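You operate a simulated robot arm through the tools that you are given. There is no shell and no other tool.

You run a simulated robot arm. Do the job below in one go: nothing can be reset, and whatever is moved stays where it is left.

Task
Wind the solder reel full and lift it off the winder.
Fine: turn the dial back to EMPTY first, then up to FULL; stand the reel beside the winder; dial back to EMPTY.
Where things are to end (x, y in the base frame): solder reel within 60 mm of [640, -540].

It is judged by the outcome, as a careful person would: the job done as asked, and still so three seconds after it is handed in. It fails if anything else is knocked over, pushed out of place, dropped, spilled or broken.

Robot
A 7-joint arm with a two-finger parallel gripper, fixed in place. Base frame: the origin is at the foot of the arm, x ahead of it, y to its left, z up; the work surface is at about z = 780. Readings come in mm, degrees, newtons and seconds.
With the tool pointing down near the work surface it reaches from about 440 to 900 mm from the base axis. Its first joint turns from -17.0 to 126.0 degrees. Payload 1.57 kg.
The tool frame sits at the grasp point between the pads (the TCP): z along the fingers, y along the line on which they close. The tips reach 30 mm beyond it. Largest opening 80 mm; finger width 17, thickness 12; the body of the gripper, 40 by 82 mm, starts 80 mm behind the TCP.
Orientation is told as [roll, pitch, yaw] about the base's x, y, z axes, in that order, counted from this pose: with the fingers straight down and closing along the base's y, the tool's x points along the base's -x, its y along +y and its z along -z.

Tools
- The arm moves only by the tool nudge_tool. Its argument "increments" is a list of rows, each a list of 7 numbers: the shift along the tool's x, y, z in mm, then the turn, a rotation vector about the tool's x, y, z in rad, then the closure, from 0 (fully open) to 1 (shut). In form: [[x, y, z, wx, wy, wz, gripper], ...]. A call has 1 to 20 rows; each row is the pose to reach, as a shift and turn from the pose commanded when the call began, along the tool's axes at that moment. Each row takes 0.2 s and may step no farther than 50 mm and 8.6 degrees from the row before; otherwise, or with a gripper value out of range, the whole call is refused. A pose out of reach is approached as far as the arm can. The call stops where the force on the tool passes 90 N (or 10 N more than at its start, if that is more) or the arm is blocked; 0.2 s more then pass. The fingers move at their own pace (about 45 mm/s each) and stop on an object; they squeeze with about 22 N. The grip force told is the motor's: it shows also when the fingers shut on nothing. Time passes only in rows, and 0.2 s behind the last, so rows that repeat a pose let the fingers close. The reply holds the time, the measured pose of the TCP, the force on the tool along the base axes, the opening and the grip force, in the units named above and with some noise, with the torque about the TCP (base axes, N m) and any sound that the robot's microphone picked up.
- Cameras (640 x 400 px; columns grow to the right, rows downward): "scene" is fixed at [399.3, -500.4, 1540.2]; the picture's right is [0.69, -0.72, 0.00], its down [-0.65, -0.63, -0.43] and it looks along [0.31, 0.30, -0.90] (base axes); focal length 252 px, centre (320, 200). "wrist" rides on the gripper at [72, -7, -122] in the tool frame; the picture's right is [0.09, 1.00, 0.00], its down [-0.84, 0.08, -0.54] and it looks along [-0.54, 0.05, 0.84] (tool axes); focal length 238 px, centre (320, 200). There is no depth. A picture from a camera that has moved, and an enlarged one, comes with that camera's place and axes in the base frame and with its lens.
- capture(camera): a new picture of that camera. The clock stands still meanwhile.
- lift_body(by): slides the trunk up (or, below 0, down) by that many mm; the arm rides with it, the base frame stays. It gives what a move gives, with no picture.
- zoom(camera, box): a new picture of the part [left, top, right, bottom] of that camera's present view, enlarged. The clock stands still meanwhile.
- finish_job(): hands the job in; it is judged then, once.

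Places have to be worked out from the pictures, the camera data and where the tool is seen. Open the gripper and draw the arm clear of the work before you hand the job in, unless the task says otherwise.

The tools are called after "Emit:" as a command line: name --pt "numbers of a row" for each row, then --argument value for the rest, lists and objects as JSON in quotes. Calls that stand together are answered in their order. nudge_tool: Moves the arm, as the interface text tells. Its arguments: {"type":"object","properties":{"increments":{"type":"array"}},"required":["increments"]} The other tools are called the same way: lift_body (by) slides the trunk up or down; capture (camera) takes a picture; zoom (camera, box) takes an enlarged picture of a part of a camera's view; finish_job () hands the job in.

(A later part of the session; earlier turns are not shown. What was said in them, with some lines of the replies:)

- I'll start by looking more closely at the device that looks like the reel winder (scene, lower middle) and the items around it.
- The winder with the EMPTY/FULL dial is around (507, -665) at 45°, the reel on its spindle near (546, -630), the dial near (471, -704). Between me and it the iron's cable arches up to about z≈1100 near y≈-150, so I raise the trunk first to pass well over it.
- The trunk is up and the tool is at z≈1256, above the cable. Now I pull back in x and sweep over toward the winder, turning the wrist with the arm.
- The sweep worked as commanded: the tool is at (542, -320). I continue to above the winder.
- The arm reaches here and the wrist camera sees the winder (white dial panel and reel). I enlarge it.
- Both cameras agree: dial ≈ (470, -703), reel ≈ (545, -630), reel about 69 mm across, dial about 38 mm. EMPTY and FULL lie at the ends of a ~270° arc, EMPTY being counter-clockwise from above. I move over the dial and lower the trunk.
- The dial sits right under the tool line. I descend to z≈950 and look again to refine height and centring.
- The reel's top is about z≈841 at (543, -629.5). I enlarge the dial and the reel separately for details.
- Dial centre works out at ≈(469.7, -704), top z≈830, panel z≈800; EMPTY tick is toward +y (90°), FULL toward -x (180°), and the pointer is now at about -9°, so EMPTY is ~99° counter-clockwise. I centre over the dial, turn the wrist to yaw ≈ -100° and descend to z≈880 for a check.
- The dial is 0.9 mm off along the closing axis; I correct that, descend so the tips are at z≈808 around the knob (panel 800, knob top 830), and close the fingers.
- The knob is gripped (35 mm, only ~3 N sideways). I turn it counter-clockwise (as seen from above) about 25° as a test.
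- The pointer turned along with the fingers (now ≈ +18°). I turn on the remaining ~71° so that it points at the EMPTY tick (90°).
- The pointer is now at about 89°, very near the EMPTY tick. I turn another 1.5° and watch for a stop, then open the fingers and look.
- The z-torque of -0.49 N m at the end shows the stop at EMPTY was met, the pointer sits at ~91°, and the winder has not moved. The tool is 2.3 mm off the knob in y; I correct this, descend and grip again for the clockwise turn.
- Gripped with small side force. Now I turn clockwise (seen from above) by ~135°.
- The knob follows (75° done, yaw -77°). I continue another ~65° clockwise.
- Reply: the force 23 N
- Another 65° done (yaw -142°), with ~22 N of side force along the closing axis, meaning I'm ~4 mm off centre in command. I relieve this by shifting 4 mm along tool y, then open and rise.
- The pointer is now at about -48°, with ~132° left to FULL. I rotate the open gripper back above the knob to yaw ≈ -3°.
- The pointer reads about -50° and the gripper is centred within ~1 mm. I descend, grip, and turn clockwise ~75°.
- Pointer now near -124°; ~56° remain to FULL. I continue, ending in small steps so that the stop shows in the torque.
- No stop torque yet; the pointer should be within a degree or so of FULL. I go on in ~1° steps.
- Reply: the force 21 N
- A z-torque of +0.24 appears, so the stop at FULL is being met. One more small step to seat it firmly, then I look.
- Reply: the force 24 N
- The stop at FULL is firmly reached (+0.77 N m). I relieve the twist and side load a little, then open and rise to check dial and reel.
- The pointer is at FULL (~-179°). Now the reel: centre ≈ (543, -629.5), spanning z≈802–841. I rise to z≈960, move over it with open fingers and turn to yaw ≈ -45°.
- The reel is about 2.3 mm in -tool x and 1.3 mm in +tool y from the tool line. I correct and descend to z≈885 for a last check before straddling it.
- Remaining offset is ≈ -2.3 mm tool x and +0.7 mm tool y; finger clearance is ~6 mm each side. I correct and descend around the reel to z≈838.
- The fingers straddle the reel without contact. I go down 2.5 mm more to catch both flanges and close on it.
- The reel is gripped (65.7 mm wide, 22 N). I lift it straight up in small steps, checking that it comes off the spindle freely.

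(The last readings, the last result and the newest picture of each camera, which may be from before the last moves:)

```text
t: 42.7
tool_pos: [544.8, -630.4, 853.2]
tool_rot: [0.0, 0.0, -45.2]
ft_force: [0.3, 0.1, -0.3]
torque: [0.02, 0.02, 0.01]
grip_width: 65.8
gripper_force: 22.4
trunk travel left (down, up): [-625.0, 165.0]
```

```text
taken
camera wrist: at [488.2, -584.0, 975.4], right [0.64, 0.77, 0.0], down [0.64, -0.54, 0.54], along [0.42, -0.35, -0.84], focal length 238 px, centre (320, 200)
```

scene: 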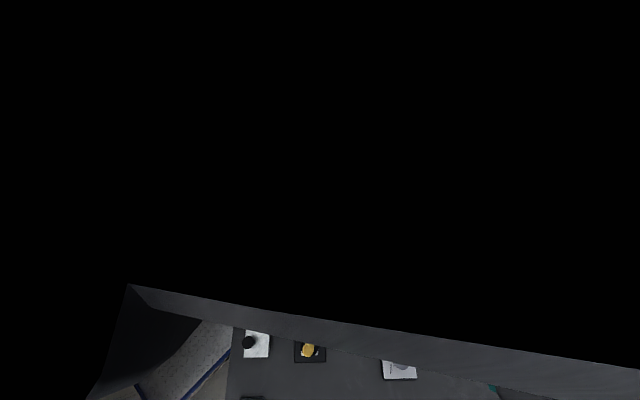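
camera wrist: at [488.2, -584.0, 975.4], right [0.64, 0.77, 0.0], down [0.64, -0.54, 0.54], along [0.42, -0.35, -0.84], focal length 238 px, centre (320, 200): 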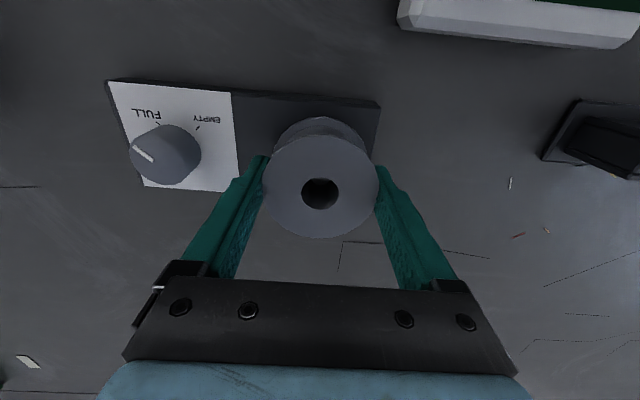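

The reel came up with the fingers and the spindle is left behind. I lift to z≈920 and carry it toward (640, -540).

Emit:
nudge_tool --pt "0 0 -15 0 0 0 1" --pt "0 0 -32 0 0 0 1" --pt "0 0 -50 0 0 0 1" --pt "0 0 -67 0 0 0 1" --pt "0 10 -67 0 0 0 1" --pt "-0.5 28 -67 0 0 0 1" --pt "-1 48 -67 0 0 0 1" --pt "-1.5 68 -67 0 0 0 1" --pt "-2 88 -67 0 0 0 1" --pt "-2.4 108 -67 0 0 0 1" --pt "-2.8 123 -67 0 0 0 1" --pt "-2.9 131.3 -67 0 0 0 1" --pt "-2.9 131.3 -67 0 0 0 1"

Emit:
capture --camera "wrist"

Emit:
capture --camera "scene"

```text
t: 45.5
tool_pos: [641.4, -539.4, 919.7]
tool_rot: [0.0, 0.1, -45.2]
ft_force: [0.2, 0.3, -0.5]
torque: [0.04, -0.02, 0.0]
grip_width: 65.6
gripper_force: 21.8
trunk travel left (down, up): [-625.0, 165.0]
```

```text
taken
camera wrist: at [585.1, -493.3, 1041.9], right [0.64, 0.77, 0.0], down [0.64, -0.54, 0.54], along [0.42, -0.35, -0.84], focal length 238 px, centre (320, 200)
```

wrist: 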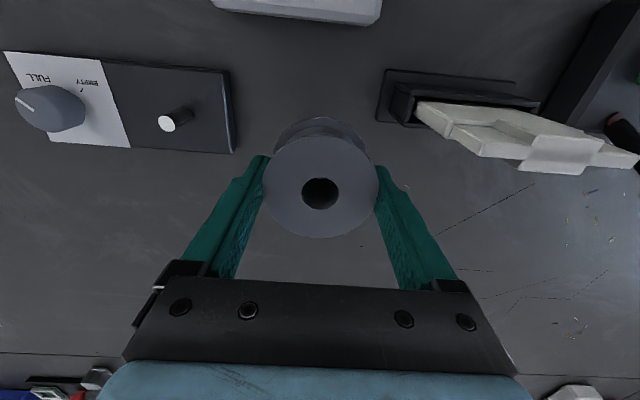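

```text
taken
```

scene: 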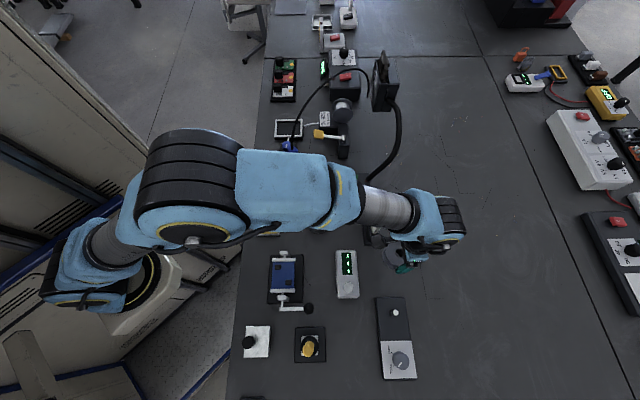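

The reel is at (641, -539), z≈920. The black base of the neighbouring stand is about 60 mm along the closing axis, so I shift 14 mm back toward the winder (still well within 60 mm) for finger clearance, and descend to z≈822.

Emit:
nudge_tool --pt "0 -7 0 0 0 0 1" --pt "0 -14 0 0 0 0 1" --pt "0 -14 20 0 0 0 1" --pt "0 -14 42 0 0 0 1" --pt "0 -14 64 0 0 0 1" --pt "0 -14 84 0 0 0 1" --pt "0 -14 97 0 0 0 1"

Emit:
capture --camera "wrist"

```text
t: 47.1
tool_pos: [629.9, -549.8, 822.5]
tool_rot: [0.0, 0.0, -45.2]
ft_force: [0.1, 0.0, -0.6]
torque: [-0.03, -0.02, -0.01]
grip_width: 65.9
gripper_force: 22.0
trunk travel left (down, up): [-625.0, 165.0]
```

```text
taken
camera wrist: at [573.0, -503.6, 946.1], right [0.64, 0.77, 0.0], down [0.64, -0.54, 0.54], along [0.42, -0.35, -0.84], focal length 238 px, centre (320, 200)
```

wrist: 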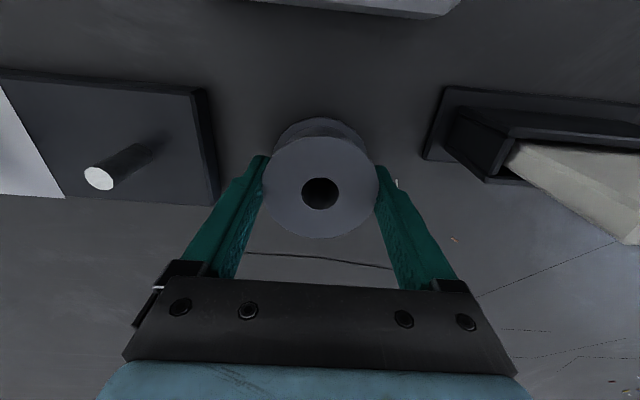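

Good clearance on both sides. I lower in small steps and watch the force for table contact (expected near z≈813).

Emit:
nudge_tool --pt "0 0 3 0 0 0 1" --pt "0 0 6 0 0 0 1" --pt "0 0 7 0 0 0 1"

Emit:
nudge_tool --pt "0 0 1 0 0 0 1" --pt "0 0 1.5 0 0 0 1"

```text
t: 47.9
tool_pos: [628.8, -549.4, 815.9]
tool_rot: [0.1, 0.0, -45.2]
ft_force: [0.7, -0.9, -1.1]
torque: [-0.04, 0.0, 0.02]
grip_width: 65.6
gripper_force: 22.2
trunk travel left (down, up): [-625.0, 165.0]
```

```text
t: 48.5
tool_pos: [628.8, -549.0, 816.0]
tool_rot: [0.0, 0.0, -45.2]
ft_force: [-0.4, -1.5, -0.9]
torque: [0.0, -0.04, 0.0]
grip_width: 65.6
gripper_force: 22.1
trunk travel left (down, up): [-625.0, 165.0]
```

No contact force yet. I lower a little further in small steps.

Emit:
nudge_tool --pt "0 0 1 0 0 0 1" --pt "0 0 1.5 0 0 0 1"

Emit:
zoom --camera "wrist" --box '[220, 90, 420, 250]'

```text
t: 49.1
tool_pos: [630.2, -549.7, 815.3]
tool_rot: [0.0, -0.2, -45.2]
ft_force: [-5.3, 4.5, 16.5]
torque: [0.35, 0.31, 0.04]
grip_width: 65.6
gripper_force: 22.8
trunk travel left (down, up): [-625.0, 165.0]
```

```text
2.50 times, centred on (320, 170) of wrist
camera zoom: at [572.9, -502.9, 937.5], right [0.64, 0.77, 0.0], down [0.64, -0.54, 0.54], along [0.42, -0.35, -0.84], focal length 596 px, centre (320, 275)
```

zoom: 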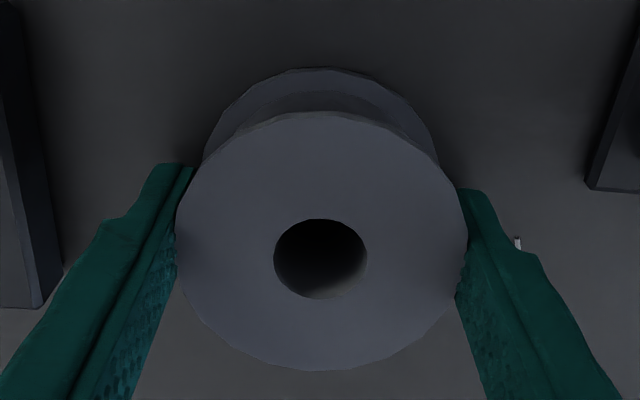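

Fz is 16.5 N, so the reel stands on the table. I back off ~1 mm to relieve it and open the fingers fully.

Emit:
nudge_tool --pt "0 0 -1 0 0 0 1" --pt "0 0 -1 0 0 0 0.1" --pt "0 0 -1 0 0 0 0" --pt "0 0 -1 0 0 0 0" --pt "0 0 -1 0 0 0 0"

Emit:
capture --camera "wrist"

```text
t: 50.3
tool_pos: [630.0, -550.0, 815.1]
tool_rot: [0.1, 0.0, -45.2]
ft_force: [-0.2, -0.4, 0.5]
torque: [-0.02, 0.02, 0.02]
grip_width: 79.9
gripper_force: 0.1
trunk travel left (down, up): [-625.0, 165.0]
```

```text
taken
camera wrist: at [573.1, -503.5, 936.7], right [0.64, 0.77, 0.0], down [0.64, -0.54, 0.54], along [0.42, -0.35, -0.84], focal length 238 px, centre (320, 200)
```

wrist: 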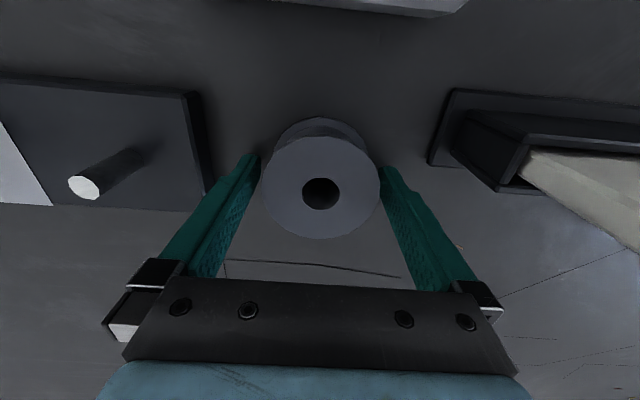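

The reel stands centred between the open fingers. I rise straight up to z≈940.

Emit:
nudge_tool --pt "0 0 -10 0 0 0 0" --pt "0 0 -25 0 0 0 0" --pt "0 0 -50 0 0 0 0" --pt "0 0 -85 0 0 0 0" --pt "0 0 -125 0 0 0 0"

Emit:
capture --camera "wrist"

Emit:
zoom --camera "wrist" --box '[240, 70, 400, 190]'

```text
t: 51.5
tool_pos: [630.6, -550.6, 938.3]
tool_rot: [0.0, 0.0, -45.1]
ft_force: [1.5, -0.3, -1.3]
torque: [0.01, -0.03, 0.02]
grip_width: 80.0
gripper_force: 0.1
trunk travel left (down, up): [-625.0, 165.0]
```

```text
taken
camera wrist: at [573.9, -503.9, 1061.2], right [0.64, 0.77, 0.0], down [0.64, -0.54, 0.54], along [0.41, -0.35, -0.84], focal length 238 px, centre (320, 200)
```

wrist: 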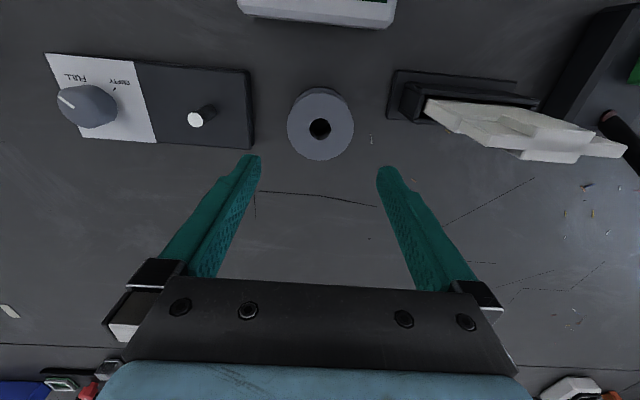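

```text
3.33 times, centred on (320, 130) of wrist
camera zoom: at [573.9, -503.9, 1061.2], right [0.64, 0.77, 0.0], down [0.64, -0.54, 0.54], along [0.41, -0.35, -0.84], focal length 794 px, centre (320, 433)
```

zoom: 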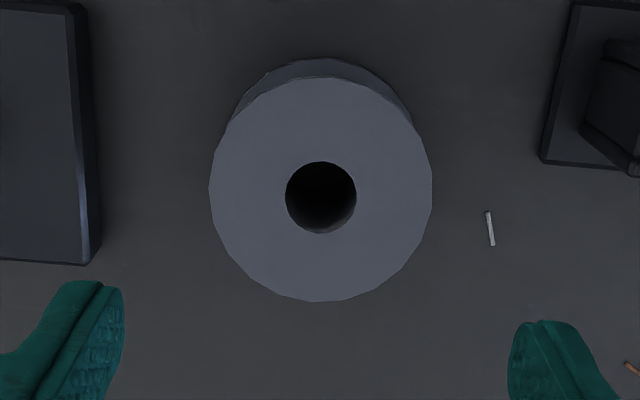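

The reel stands at about (630, -550), 14 mm from the target point. Now back to the dial: I move over it at z≈940 and turn the wrist to yaw ≈ -140° to have room for the counter-clockwise turns.

Emit:
nudge_tool --pt "0.4 -18 0 0 0 0.138 0.2" --pt "0.8 -37 0 0 0 0.276 0.35" --pt "1.2 -55 0 0 0 0.414 0.35" --pt "1.7 -74 0 0 0 0.552 0.35" --pt "2.1 -92 0 0 0 0.69 0.35" --pt "2.5 -111 0 0 0 0.828 0.35" --pt "3 -129 0 0 0 0.966 0.35" --pt "3.4 -148 0 0 0 1.104 0.35" --pt "3.8 -166 0 0 0 1.242 0.35" --pt "4.2 -185 0 0 0 1.38 0.35" --pt "4.7 -203 0 0 0 1.518 0.35" --pt "5.1 -221.7 0 0 0 1.65 0.35"

Emit:
capture --camera "wrist"

Emit:
zoom --camera "wrist" --box '[240, 70, 400, 190]'

```text
t: 54.1
tool_pos: [469.8, -701.4, 940.6]
tool_rot: [0.0, 0.0, -139.9]
ft_force: [0.3, -1.1, 0.0]
torque: [0.01, -0.02, 0.02]
grip_width: 52.1
gripper_force: 0.1
trunk travel left (down, up): [-625.0, 165.0]
```

```text
taken
camera wrist: at [518.7, -650.4, 1061.8], right [0.71, -0.7, 0.0], down [-0.59, -0.6, 0.54], along [-0.38, -0.39, -0.84], focal length 238 px, centre (320, 200)
```

wrist: 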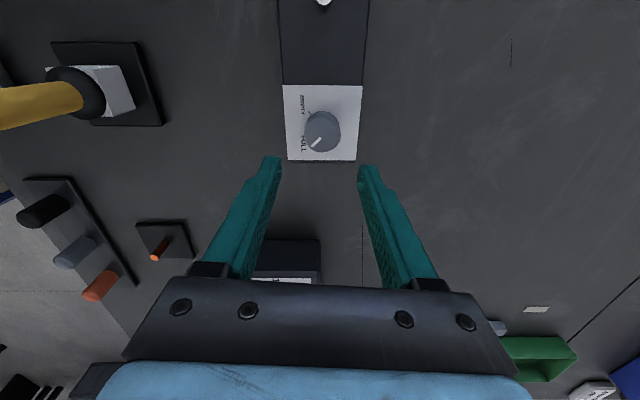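

```text
3.33 times, centred on (320, 130) of wrist
camera zoom: at [518.7, -650.4, 1061.8], right [0.71, -0.7, 0.0], down [-0.59, -0.6, 0.54], along [-0.38, -0.39, -0.84], focal length 794 px, centre (320, 433)
```

zoom: 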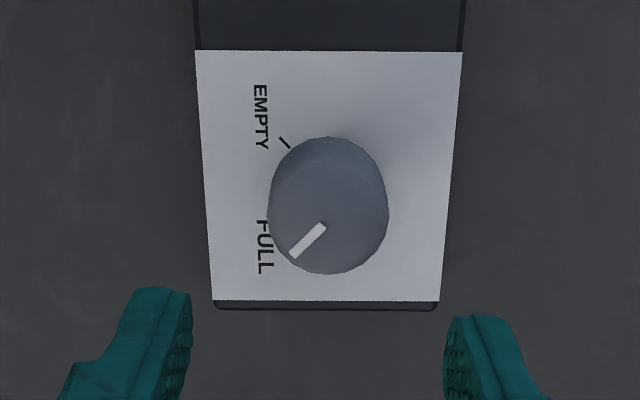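

The dial is 2 mm off along tool y. I correct and descend to z≈885, then re-check with the readings.

Emit:
nudge_tool --pt "0.2 2 28 0 0 0 0.35" --pt "0.2 2 56 0 0 0 0.35"

Emit:
zoom --camera "wrist" --box '[240, 70, 400, 230]'

```text
t: 54.7
tool_pos: [470.9, -705.2, 882.7]
tool_rot: [0.0, -0.1, -139.8]
ft_force: [-0.3, -0.9, 0.3]
torque: [0.03, 0.0, -0.02]
grip_width: 52.1
gripper_force: 0.0
trunk travel left (down, up): [-625.0, 165.0]
```

```text
2.50 times, centred on (320, 150) of wrist
camera zoom: at [521.1, -653.0, 1005.6], right [0.71, -0.7, 0.0], down [-0.59, -0.6, 0.54], along [-0.38, -0.39, -0.84], focal length 596 px, centre (320, 325)
```

zoom: 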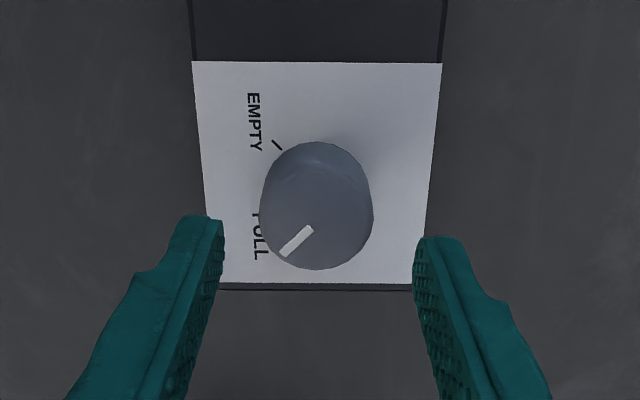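

Centring needs -1.8 mm in tool y. I descend to z≈839, grip and turn counter-clockwise ~70°.

Emit:
nudge_tool --pt "-0.5 -1.6 0 0 0 0 0.35" --pt "-0.5 -1.6 22 0 0 0 0.35" --pt "-0.5 -1.6 43.5 0 0 0 0.35" --pt "-0.5 -1.6 43.5 0 0 0 1" --pt "-0.5 -1.6 43.5 0 0 0 1" --pt "-0.5 -1.6 43.5 0 0 0 1" --pt "-0.5 -1.6 43.5 0 0 0 1"

Emit:
nudge_tool --pt "0 0 0 0 0 -0.13 1" --pt "0 0 0 0 0 -0.26 1" --pt "0 0 0 0 0 -0.39 1" --pt "0 0 0 0 0 -0.52 1" --pt "0 0 0 0 0 -0.65 1" --pt "0 0 0 0 0 -0.78 1" --pt "0 0 0 0 0 -0.91 1" --pt "0 0 0 0 0 -1.04 1" --pt "0 0 0 0 0 -1.17 1"

Emit:
zoom --camera "wrist" --box '[240, 60, 400, 220]'

```text
t: 56.3
tool_pos: [472.2, -703.2, 839.4]
tool_rot: [0.1, 0.0, -139.7]
ft_force: [14.1, -15.6, -4.1]
torque: [-0.06, -0.08, -0.04]
grip_width: 35.5
gripper_force: 41.2
trunk travel left (down, up): [-625.0, 165.0]
```

```text
t: 58.3
tool_pos: [471.1, -703.0, 838.5]
tool_rot: [0.0, 0.0, -72.5]
ft_force: [19.1, -16.6, -8.9]
torque: [-0.55, -0.04, 0.01]
grip_width: 35.2
gripper_force: 42.8
trunk travel left (down, up): [-625.0, 165.0]
```

```text
2.50 times, centred on (320, 140) of wrist
camera zoom: at [441.3, -636.6, 961.3], right [0.92, 0.39, 0.0], down [0.32, -0.78, 0.54], along [0.21, -0.5, -0.84], focal length 596 px, centre (320, 350)
```

zoom: 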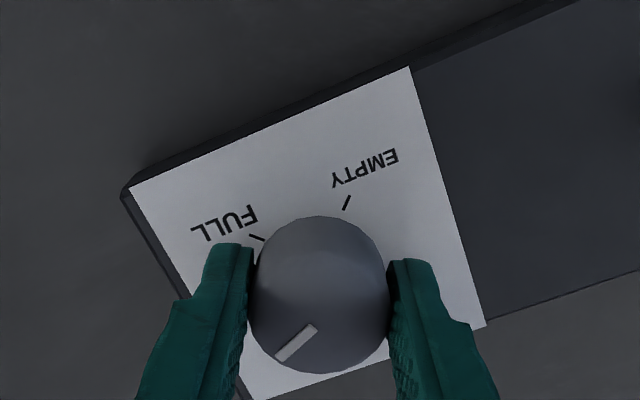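

The dial follows: pointer now near -112°. Side load is ~25 N, so I shift the command ~4 mm toward the knob axis while continuing counter-clockwise another ~67°.

Emit:
nudge_tool --pt "-1.7 1 0 0 0 0 1" --pt "-3.4 2 0 0 0 0 1" --pt "-3.4 2 0 0 0 -0.13 1" --pt "-3.4 2 0 0 0 -0.26 1" --pt "-3.4 2 0 0 0 -0.39 1" --pt "-3.4 2 0 0 0 -0.52 1" --pt "-3.4 2 0 0 0 -0.65 1" --pt "-3.4 2 0 0 0 -0.78 1" --pt "-3.4 2 0 0 0 -0.91 1" --pt "-3.4 2 0 0 0 -1.04 1" --pt "-3.4 2 0 0 0 -1.17 1"

Emit:
zoom --camera "wrist" --box '[240, 60, 400, 220]'

```text
t: 60.7
tool_pos: [469.7, -703.7, 839.5]
tool_rot: [0.2, 0.3, -5.6]
ft_force: [-21.4, 25.2, -12.6]
torque: [-0.45, 0.66, 0.01]
grip_width: 35.4
gripper_force: 42.8
trunk travel left (down, up): [-625.0, 165.0]
```

```text
2.50 times, centred on (320, 140) of wrist
camera zoom: at [397.2, -704.1, 961.7], right [0.01, 1.0, 0.0], down [0.84, -0.01, 0.54], along [0.54, 0.0, -0.84], focal length 596 px, centre (320, 350)
```

zoom: 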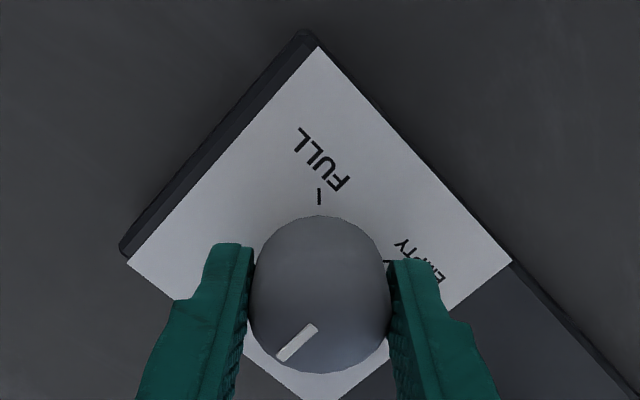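

Pointer is now about -45°, 135° left. I relieve the side load (shift toward the knob axis), open and rise.

Emit:
nudge_tool --pt "1.8 1.8 0 0 0 0 1" --pt "3.5 3.5 0 0 0 0 1" --pt "3.5 3.5 0 0 0 0 0.35" --pt "3.5 3.5 0 0 0 0 0.35" --pt "3.5 3.5 0 0 0 0 0.35" --pt "3.5 3.5 -22 0 0 0 0.35" --pt "3.5 3.5 -45 0 0 0 0.35"

Emit:
zoom --camera "wrist" --box '[240, 70, 400, 230]'

```text
t: 62.3
tool_pos: [470.9, -701.2, 885.2]
tool_rot: [0.0, 0.0, -5.7]
ft_force: [0.1, -0.3, -0.7]
torque: [0.02, -0.04, -0.03]
grip_width: 52.0
gripper_force: 0.1
trunk travel left (down, up): [-625.0, 165.0]
```

```text
2.50 times, centred on (320, 150) of wrist
camera zoom: at [396.5, -700.9, 1007.2], right [0.01, 1.0, 0.0], down [0.84, -0.01, 0.54], along [0.54, 0.0, -0.84], focal length 596 px, centre (320, 325)
```

zoom: 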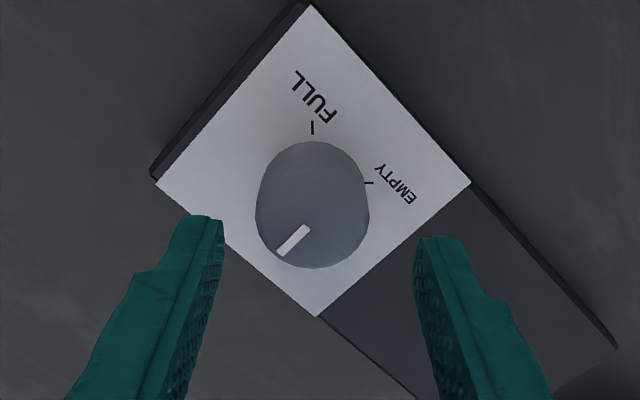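

The winder is unmoved and the dial pointer reads about -45°. I turn the open gripper back to yaw ≈ -140° above the knob for the last part.

Emit:
nudge_tool --pt "0 -1.5 0 0 0 0.138 0.35" --pt "0 -2.9 0 0 0 0.276 0.35" --pt "0 -2.9 0 0 0 0.414 0.35" --pt "0 -2.9 0 0 0 0.552 0.35" --pt "0 -2.9 0 0 0 0.69 0.35" --pt "0 -2.9 0 0 0 0.828 0.35" --pt "0 -2.9 0 0 0 0.966 0.35" --pt "0 -2.9 0 0 0 1.104 0.35" --pt "0 -2.9 0 0 0 1.242 0.35" --pt "0 -2.9 0 0 0 1.38 0.35" --pt "0 -2.9 0 0 0 1.518 0.35" --pt "0 -2.9 0 0 0 1.656 0.35" --pt "0 -2.9 0 0 0 1.794 0.35" --pt "0 -2.9 0 0 0 1.932 0.35" --pt "0 -2.9 0 0 0 2.07 0.35" --pt "0 -2.9 0 0 0 2.208 0.35" --pt "0 -2.9 0 0 0 2.345 0.35" --pt "0 -2.9 0 0 0 2.345 0.35"

Emit:
zoom --camera "wrist" --box '[240, 70, 400, 230]'

```text
t: 66.1
tool_pos: [468.8, -703.9, 885.7]
tool_rot: [-0.1, 0.0, -140.2]
ft_force: [0.8, -0.7, 0.1]
torque: [-0.02, -0.01, -0.04]
grip_width: 52.1
gripper_force: 0.1
trunk travel left (down, up): [-625.0, 165.0]
```

```text
2.50 times, centred on (320, 150) of wrist
camera zoom: at [519.0, -653.2, 1007.7], right [0.71, -0.71, 0.0], down [-0.59, -0.6, 0.54], along [-0.38, -0.38, -0.84], focal length 596 px, centre (320, 325)
```

zoom: 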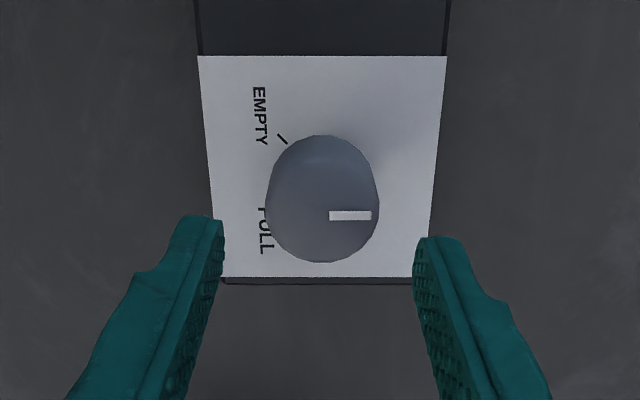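

Well centred now, pointer at ≈ -44.5°. I descend, grip, and turn counter-clockwise ~70°.

Emit:
nudge_tool --pt "0 0 23 0 0 0 0.35" --pt "0 0 46.5 0 0 0 0.35" --pt "0 0 46.5 0 0 0 1" --pt "0 0 46.5 0 0 0 1" --pt "0 0 46.5 0 0 0 1" --pt "0 0 46.5 0 0 0 1"

Emit:
nudge_tool --pt "0 0 0 0 0 -0.13 1" --pt "0 0 0 0 0 -0.26 1" --pt "0 0 0 0 0 -0.39 1" --pt "0 0 0 0 0 -0.52 1" --pt "0 0 0 0 0 -0.65 1" --pt "0 0 0 0 0 -0.78 1" --pt "0 0 0 0 0 -0.91 1" --pt "0 0 0 0 0 -1.04 1" --pt "0 0 0 0 0 -1.17 1"

Emit:
zoom --camera "wrist" --box '[240, 60, 400, 220]'

```text
t: 67.5
tool_pos: [469.7, -705.1, 836.8]
tool_rot: [0.1, 0.0, -140.0]
ft_force: [5.9, -8.6, -3.5]
torque: [-0.46, -0.04, 0.0]
grip_width: 35.0
gripper_force: 40.9
trunk travel left (down, up): [-625.0, 165.0]
```

```text
t: 69.5
tool_pos: [470.8, -705.3, 838.0]
tool_rot: [0.1, -0.1, -73.0]
ft_force: [24.5, -18.7, -3.9]
torque: [0.33, -0.19, -0.03]
grip_width: 34.9
gripper_force: 41.9
trunk travel left (down, up): [-625.0, 165.0]
```

```text
2.50 times, centred on (320, 140) of wrist
camera zoom: at [441.9, -638.1, 960.3], right [0.92, 0.38, 0.0], down [0.32, -0.78, 0.54], along [0.21, -0.5, -0.84], focal length 596 px, centre (320, 350)
```

zoom: 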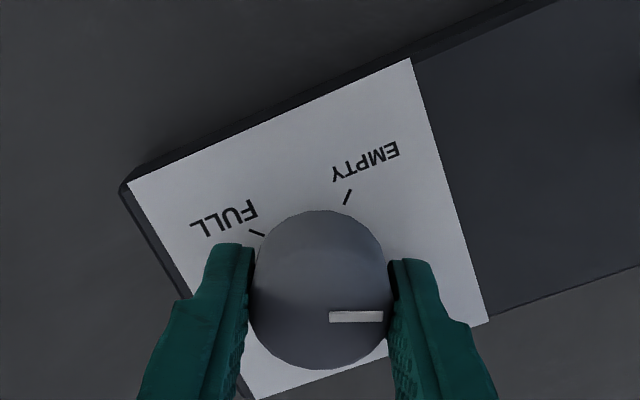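

Pointer near +22°. Experience from the last turn shows the side load falls off by itself on the way, so I continue ~66° without shifting.

Emit:
nudge_tool --pt "0 0 0 0 0 -0.13 1" --pt "0 0 0 0 0 -0.26 1" --pt "0 0 0 0 0 -0.39 1" --pt "0 0 0 0 0 -0.52 1" --pt "0 0 0 0 0 -0.65 1" --pt "0 0 0 0 0 -0.78 1" --pt "0 0 0 0 0 -0.91 1" --pt "0 0 0 0 0 -1.03 1" --pt "0 0 0 0 0 -1.1 1" --pt "0 0 0 0 0 -1.15 1"

Emit:
zoom --camera "wrist" --box '[240, 60, 400, 220]'

```text
t: 71.7
tool_pos: [471.4, -703.5, 837.7]
tool_rot: [-0.1, -0.2, -7.0]
ft_force: [35.4, -7.2, 7.3]
torque: [-0.05, -0.44, 0.01]
grip_width: 34.8
gripper_force: 42.0
trunk travel left (down, up): [-625.0, 165.0]
```

```text
2.50 times, centred on (320, 140) of wrist
camera zoom: at [397.9, -701.8, 960.3], right [0.03, 1.0, 0.0], down [0.84, -0.02, 0.54], along [0.54, -0.02, -0.84], focal length 596 px, centre (320, 350)
```

zoom: 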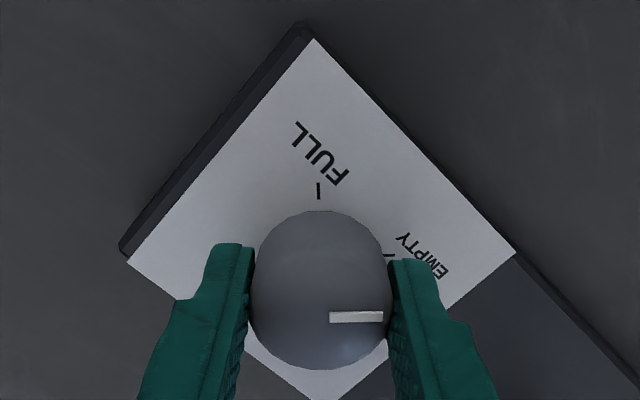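

Pointer ≈ 88.6°, just short of EMPTY. I ease the 35 N side load by shifting a few mm and step on in ~1° increments until the stop shows.

Emit:
nudge_tool --pt "-2 -0.5 0 0 0 0 1" --pt "-4 -1 0 0 0 0 1" --pt "-4 -1 0 0 0 -0.015 1" --pt "-4 -1 0 0 0 -0.03 1" --pt "-4 -1 0 0 0 -0.03 1"

```text
t: 72.9
tool_pos: [471.3, -703.4, 838.6]
tool_rot: [0.2, 0.2, -5.4]
ft_force: [8.7, 20.5, 11.0]
torque: [0.35, 0.33, -0.79]
grip_width: 35.1
gripper_force: 42.3
trunk travel left (down, up): [-625.0, 165.0]
```

Torque z is -0.79 N m: the EMPTY stop is firmly met. I ease the twist slightly, open and rise to check.

Emit:
nudge_tool --pt "0 0 0 0 0 0.012 1" --pt "0 0 0 0 0 0.012 0.4" --pt "0 0 0 0 0 0.012 0.3" --pt "0 0 0 0 0 0.012 0.3" --pt "0 0 -20 0 0 0.012 0.3" --pt "0 0 -50 0 0 0.012 0.3"

Emit:
zoom --camera "wrist" --box '[240, 70, 400, 230]'

```text
t: 74.3
tool_pos: [472.1, -704.6, 887.7]
tool_rot: [0.0, 0.0, -6.1]
ft_force: [0.3, 0.9, -0.3]
torque: [0.03, 0.03, 0.02]
grip_width: 56.1
gripper_force: 0.0
trunk travel left (down, up): [-625.0, 165.0]
```

```text
2.50 times, centred on (320, 150) of wrist
camera zoom: at [399.6, -704.7, 1010.5], right [0.01, 1.0, 0.0], down [0.84, -0.01, 0.54], along [0.54, -0.01, -0.84], focal length 596 px, centre (320, 325)
```

zoom: 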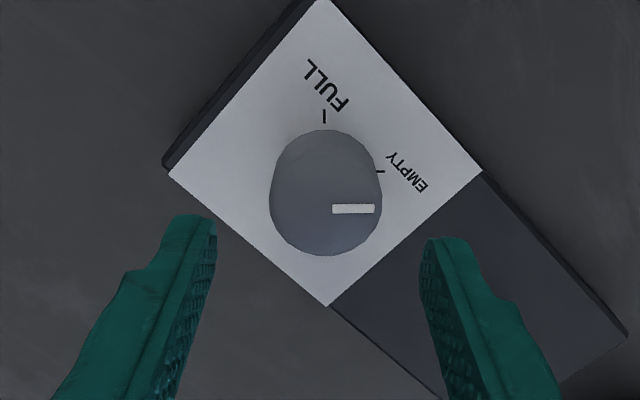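

I take a closer zoom at the pointer versus the EMPTY tick to verify the angle precisely.

Emit:
zoom --camera "wrist" --box '[290, 95, 370, 175]'

```text
5.00 times, centred on (330, 135) of wrist
camera zoom: at [399.6, -704.7, 1010.5], right [0.01, 1.0, 0.0], down [0.84, -0.01, 0.54], along [0.54, -0.01, -0.84], focal length 1192 px, centre (270, 525)
```

zoom: 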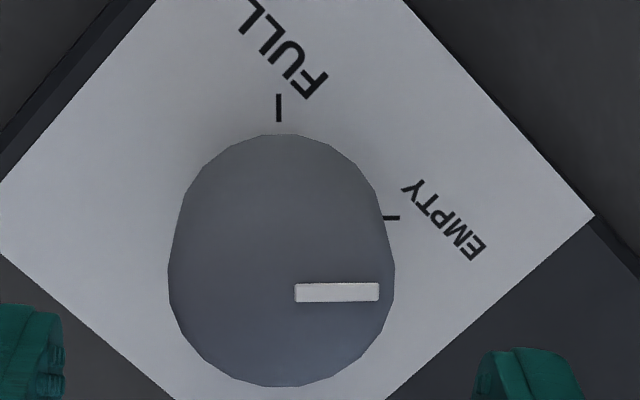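

The pointer lies parallel to the EMPTY tick (~90.5°). Now I draw the arm straight up and clear, then view the result.

Emit:
nudge_tool --pt "0 0 -30 0 0 0.05 0.3" --pt "0 0 -70 0 0 0.15 0.2" --pt "0 0 -115 0 0 0.28 0" --pt "0 0 -160 0 0 0.42 0" --pt "0 0 -205 0 0 0.56 0" --pt "0 0 -205 0 0 0.67 0"

Emit:
lift_body --by 150

Emit:
capture --camera "wrist"

Emit:
capture --camera "scene"

```text
t: 75.7
tool_pos: [473.9, -707.5, 1094.2]
tool_rot: [0.0, 0.1, -44.6]
ft_force: [-0.3, -0.4, 0.1]
torque: [0.01, 0.0, 0.03]
grip_width: 79.9
gripper_force: 0.1
trunk travel left (down, up): [-625.0, 165.0]
```

```text
t: 77.4
tool_pos: [472.6, -708.2, 1243.4]
tool_rot: [0.0, -0.1, -44.5]
ft_force: [-0.4, -0.4, 0.6]
torque: [0.01, -0.01, -0.01]
grip_width: 79.9
gripper_force: 0.1
trunk travel left (down, up): [-775.0, 15.0]
```

```text
taken
camera wrist: at [415.8, -662.8, 1365.3], right [0.63, 0.77, 0.0], down [0.65, -0.53, 0.54], along [0.42, -0.34, -0.84], focal length 238 px, centre (320, 200)
```

wrist: 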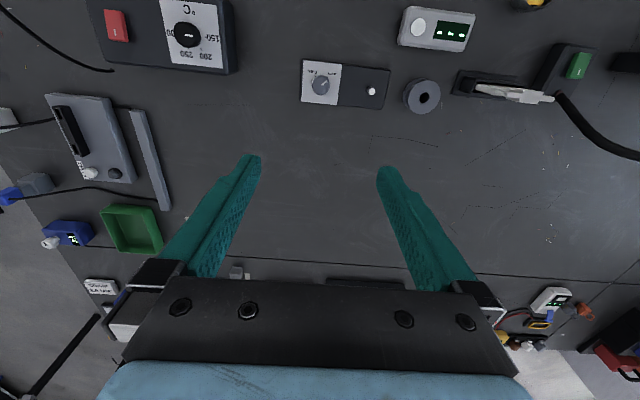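

```text
taken
```

scene: 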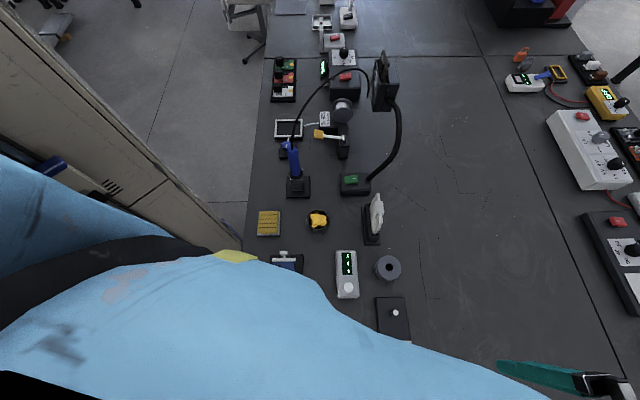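

All objects look undisturbed and the reel stands beside the winder. I check the reel and dial once more, enlarged.

Emit:
zoom --camera "scene" --box '[350, 240, 430, 300]'

Emit:
zoom --camera "wrist" --box '[290, 45, 450, 125]'

```text
6.67 times, centred on (390, 270) of scene
camera zoom: at [399.3, -500.4, 1540.2], right [0.69, -0.72, 0.0], down [-0.65, -0.63, -0.43], along [0.31, 0.3, -0.9], focal length 1683 px, centre (-147, -267)
```

zoom: 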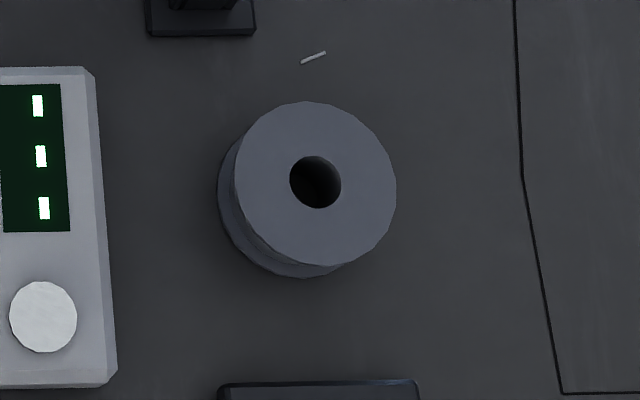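

```text
4.00 times, centred on (370, 85) of wrist
camera zoom: at [415.8, -662.8, 1365.3], right [0.63, 0.77, 0.0], down [0.65, -0.53, 0.54], along [0.42, -0.34, -0.84], focal length 953 px, centre (120, 660)
```

zoom: 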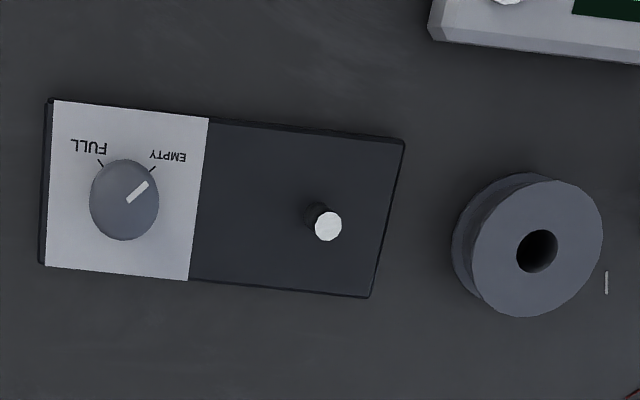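

The dial points at EMPTY, the spindle is bare, and the wound reel stands at about (630, -550). Nothing else has moved, the gripper is open and the arm is well above the work, so I hand the job in.

Emit:
finish_job

```text
The job is handed in.
```

The job is handed in. The solder reel was wound to FULL, lifted off the spindle and stood beside the winder.

- **Dial sequence:** I turned it back to EMPTY first, then up to FULL, and back to EMPTY after the reel was off. Each end was confirmed by the torque at its stop, and the pointer now lies in line with the EMPTY tick.
- **Reel:** it stands upright at about (630, -550), roughly 14 mm from the target. I set it slightly toward the winder to keep the fingers clear of the neighbouring stand. That it is full rests on the dial reaching the FULL stop; the pictures only faintly suggest solder between the flanges.
- **Surroundings:** the last pictures showed nothing else moved, though the arm hid part of the table on the near side. The side load on the dial reached about 35 N while turning, but the winder stayed in place.
- **Arm:** the gripper is open and raised to about z = 1243, clear of the work.
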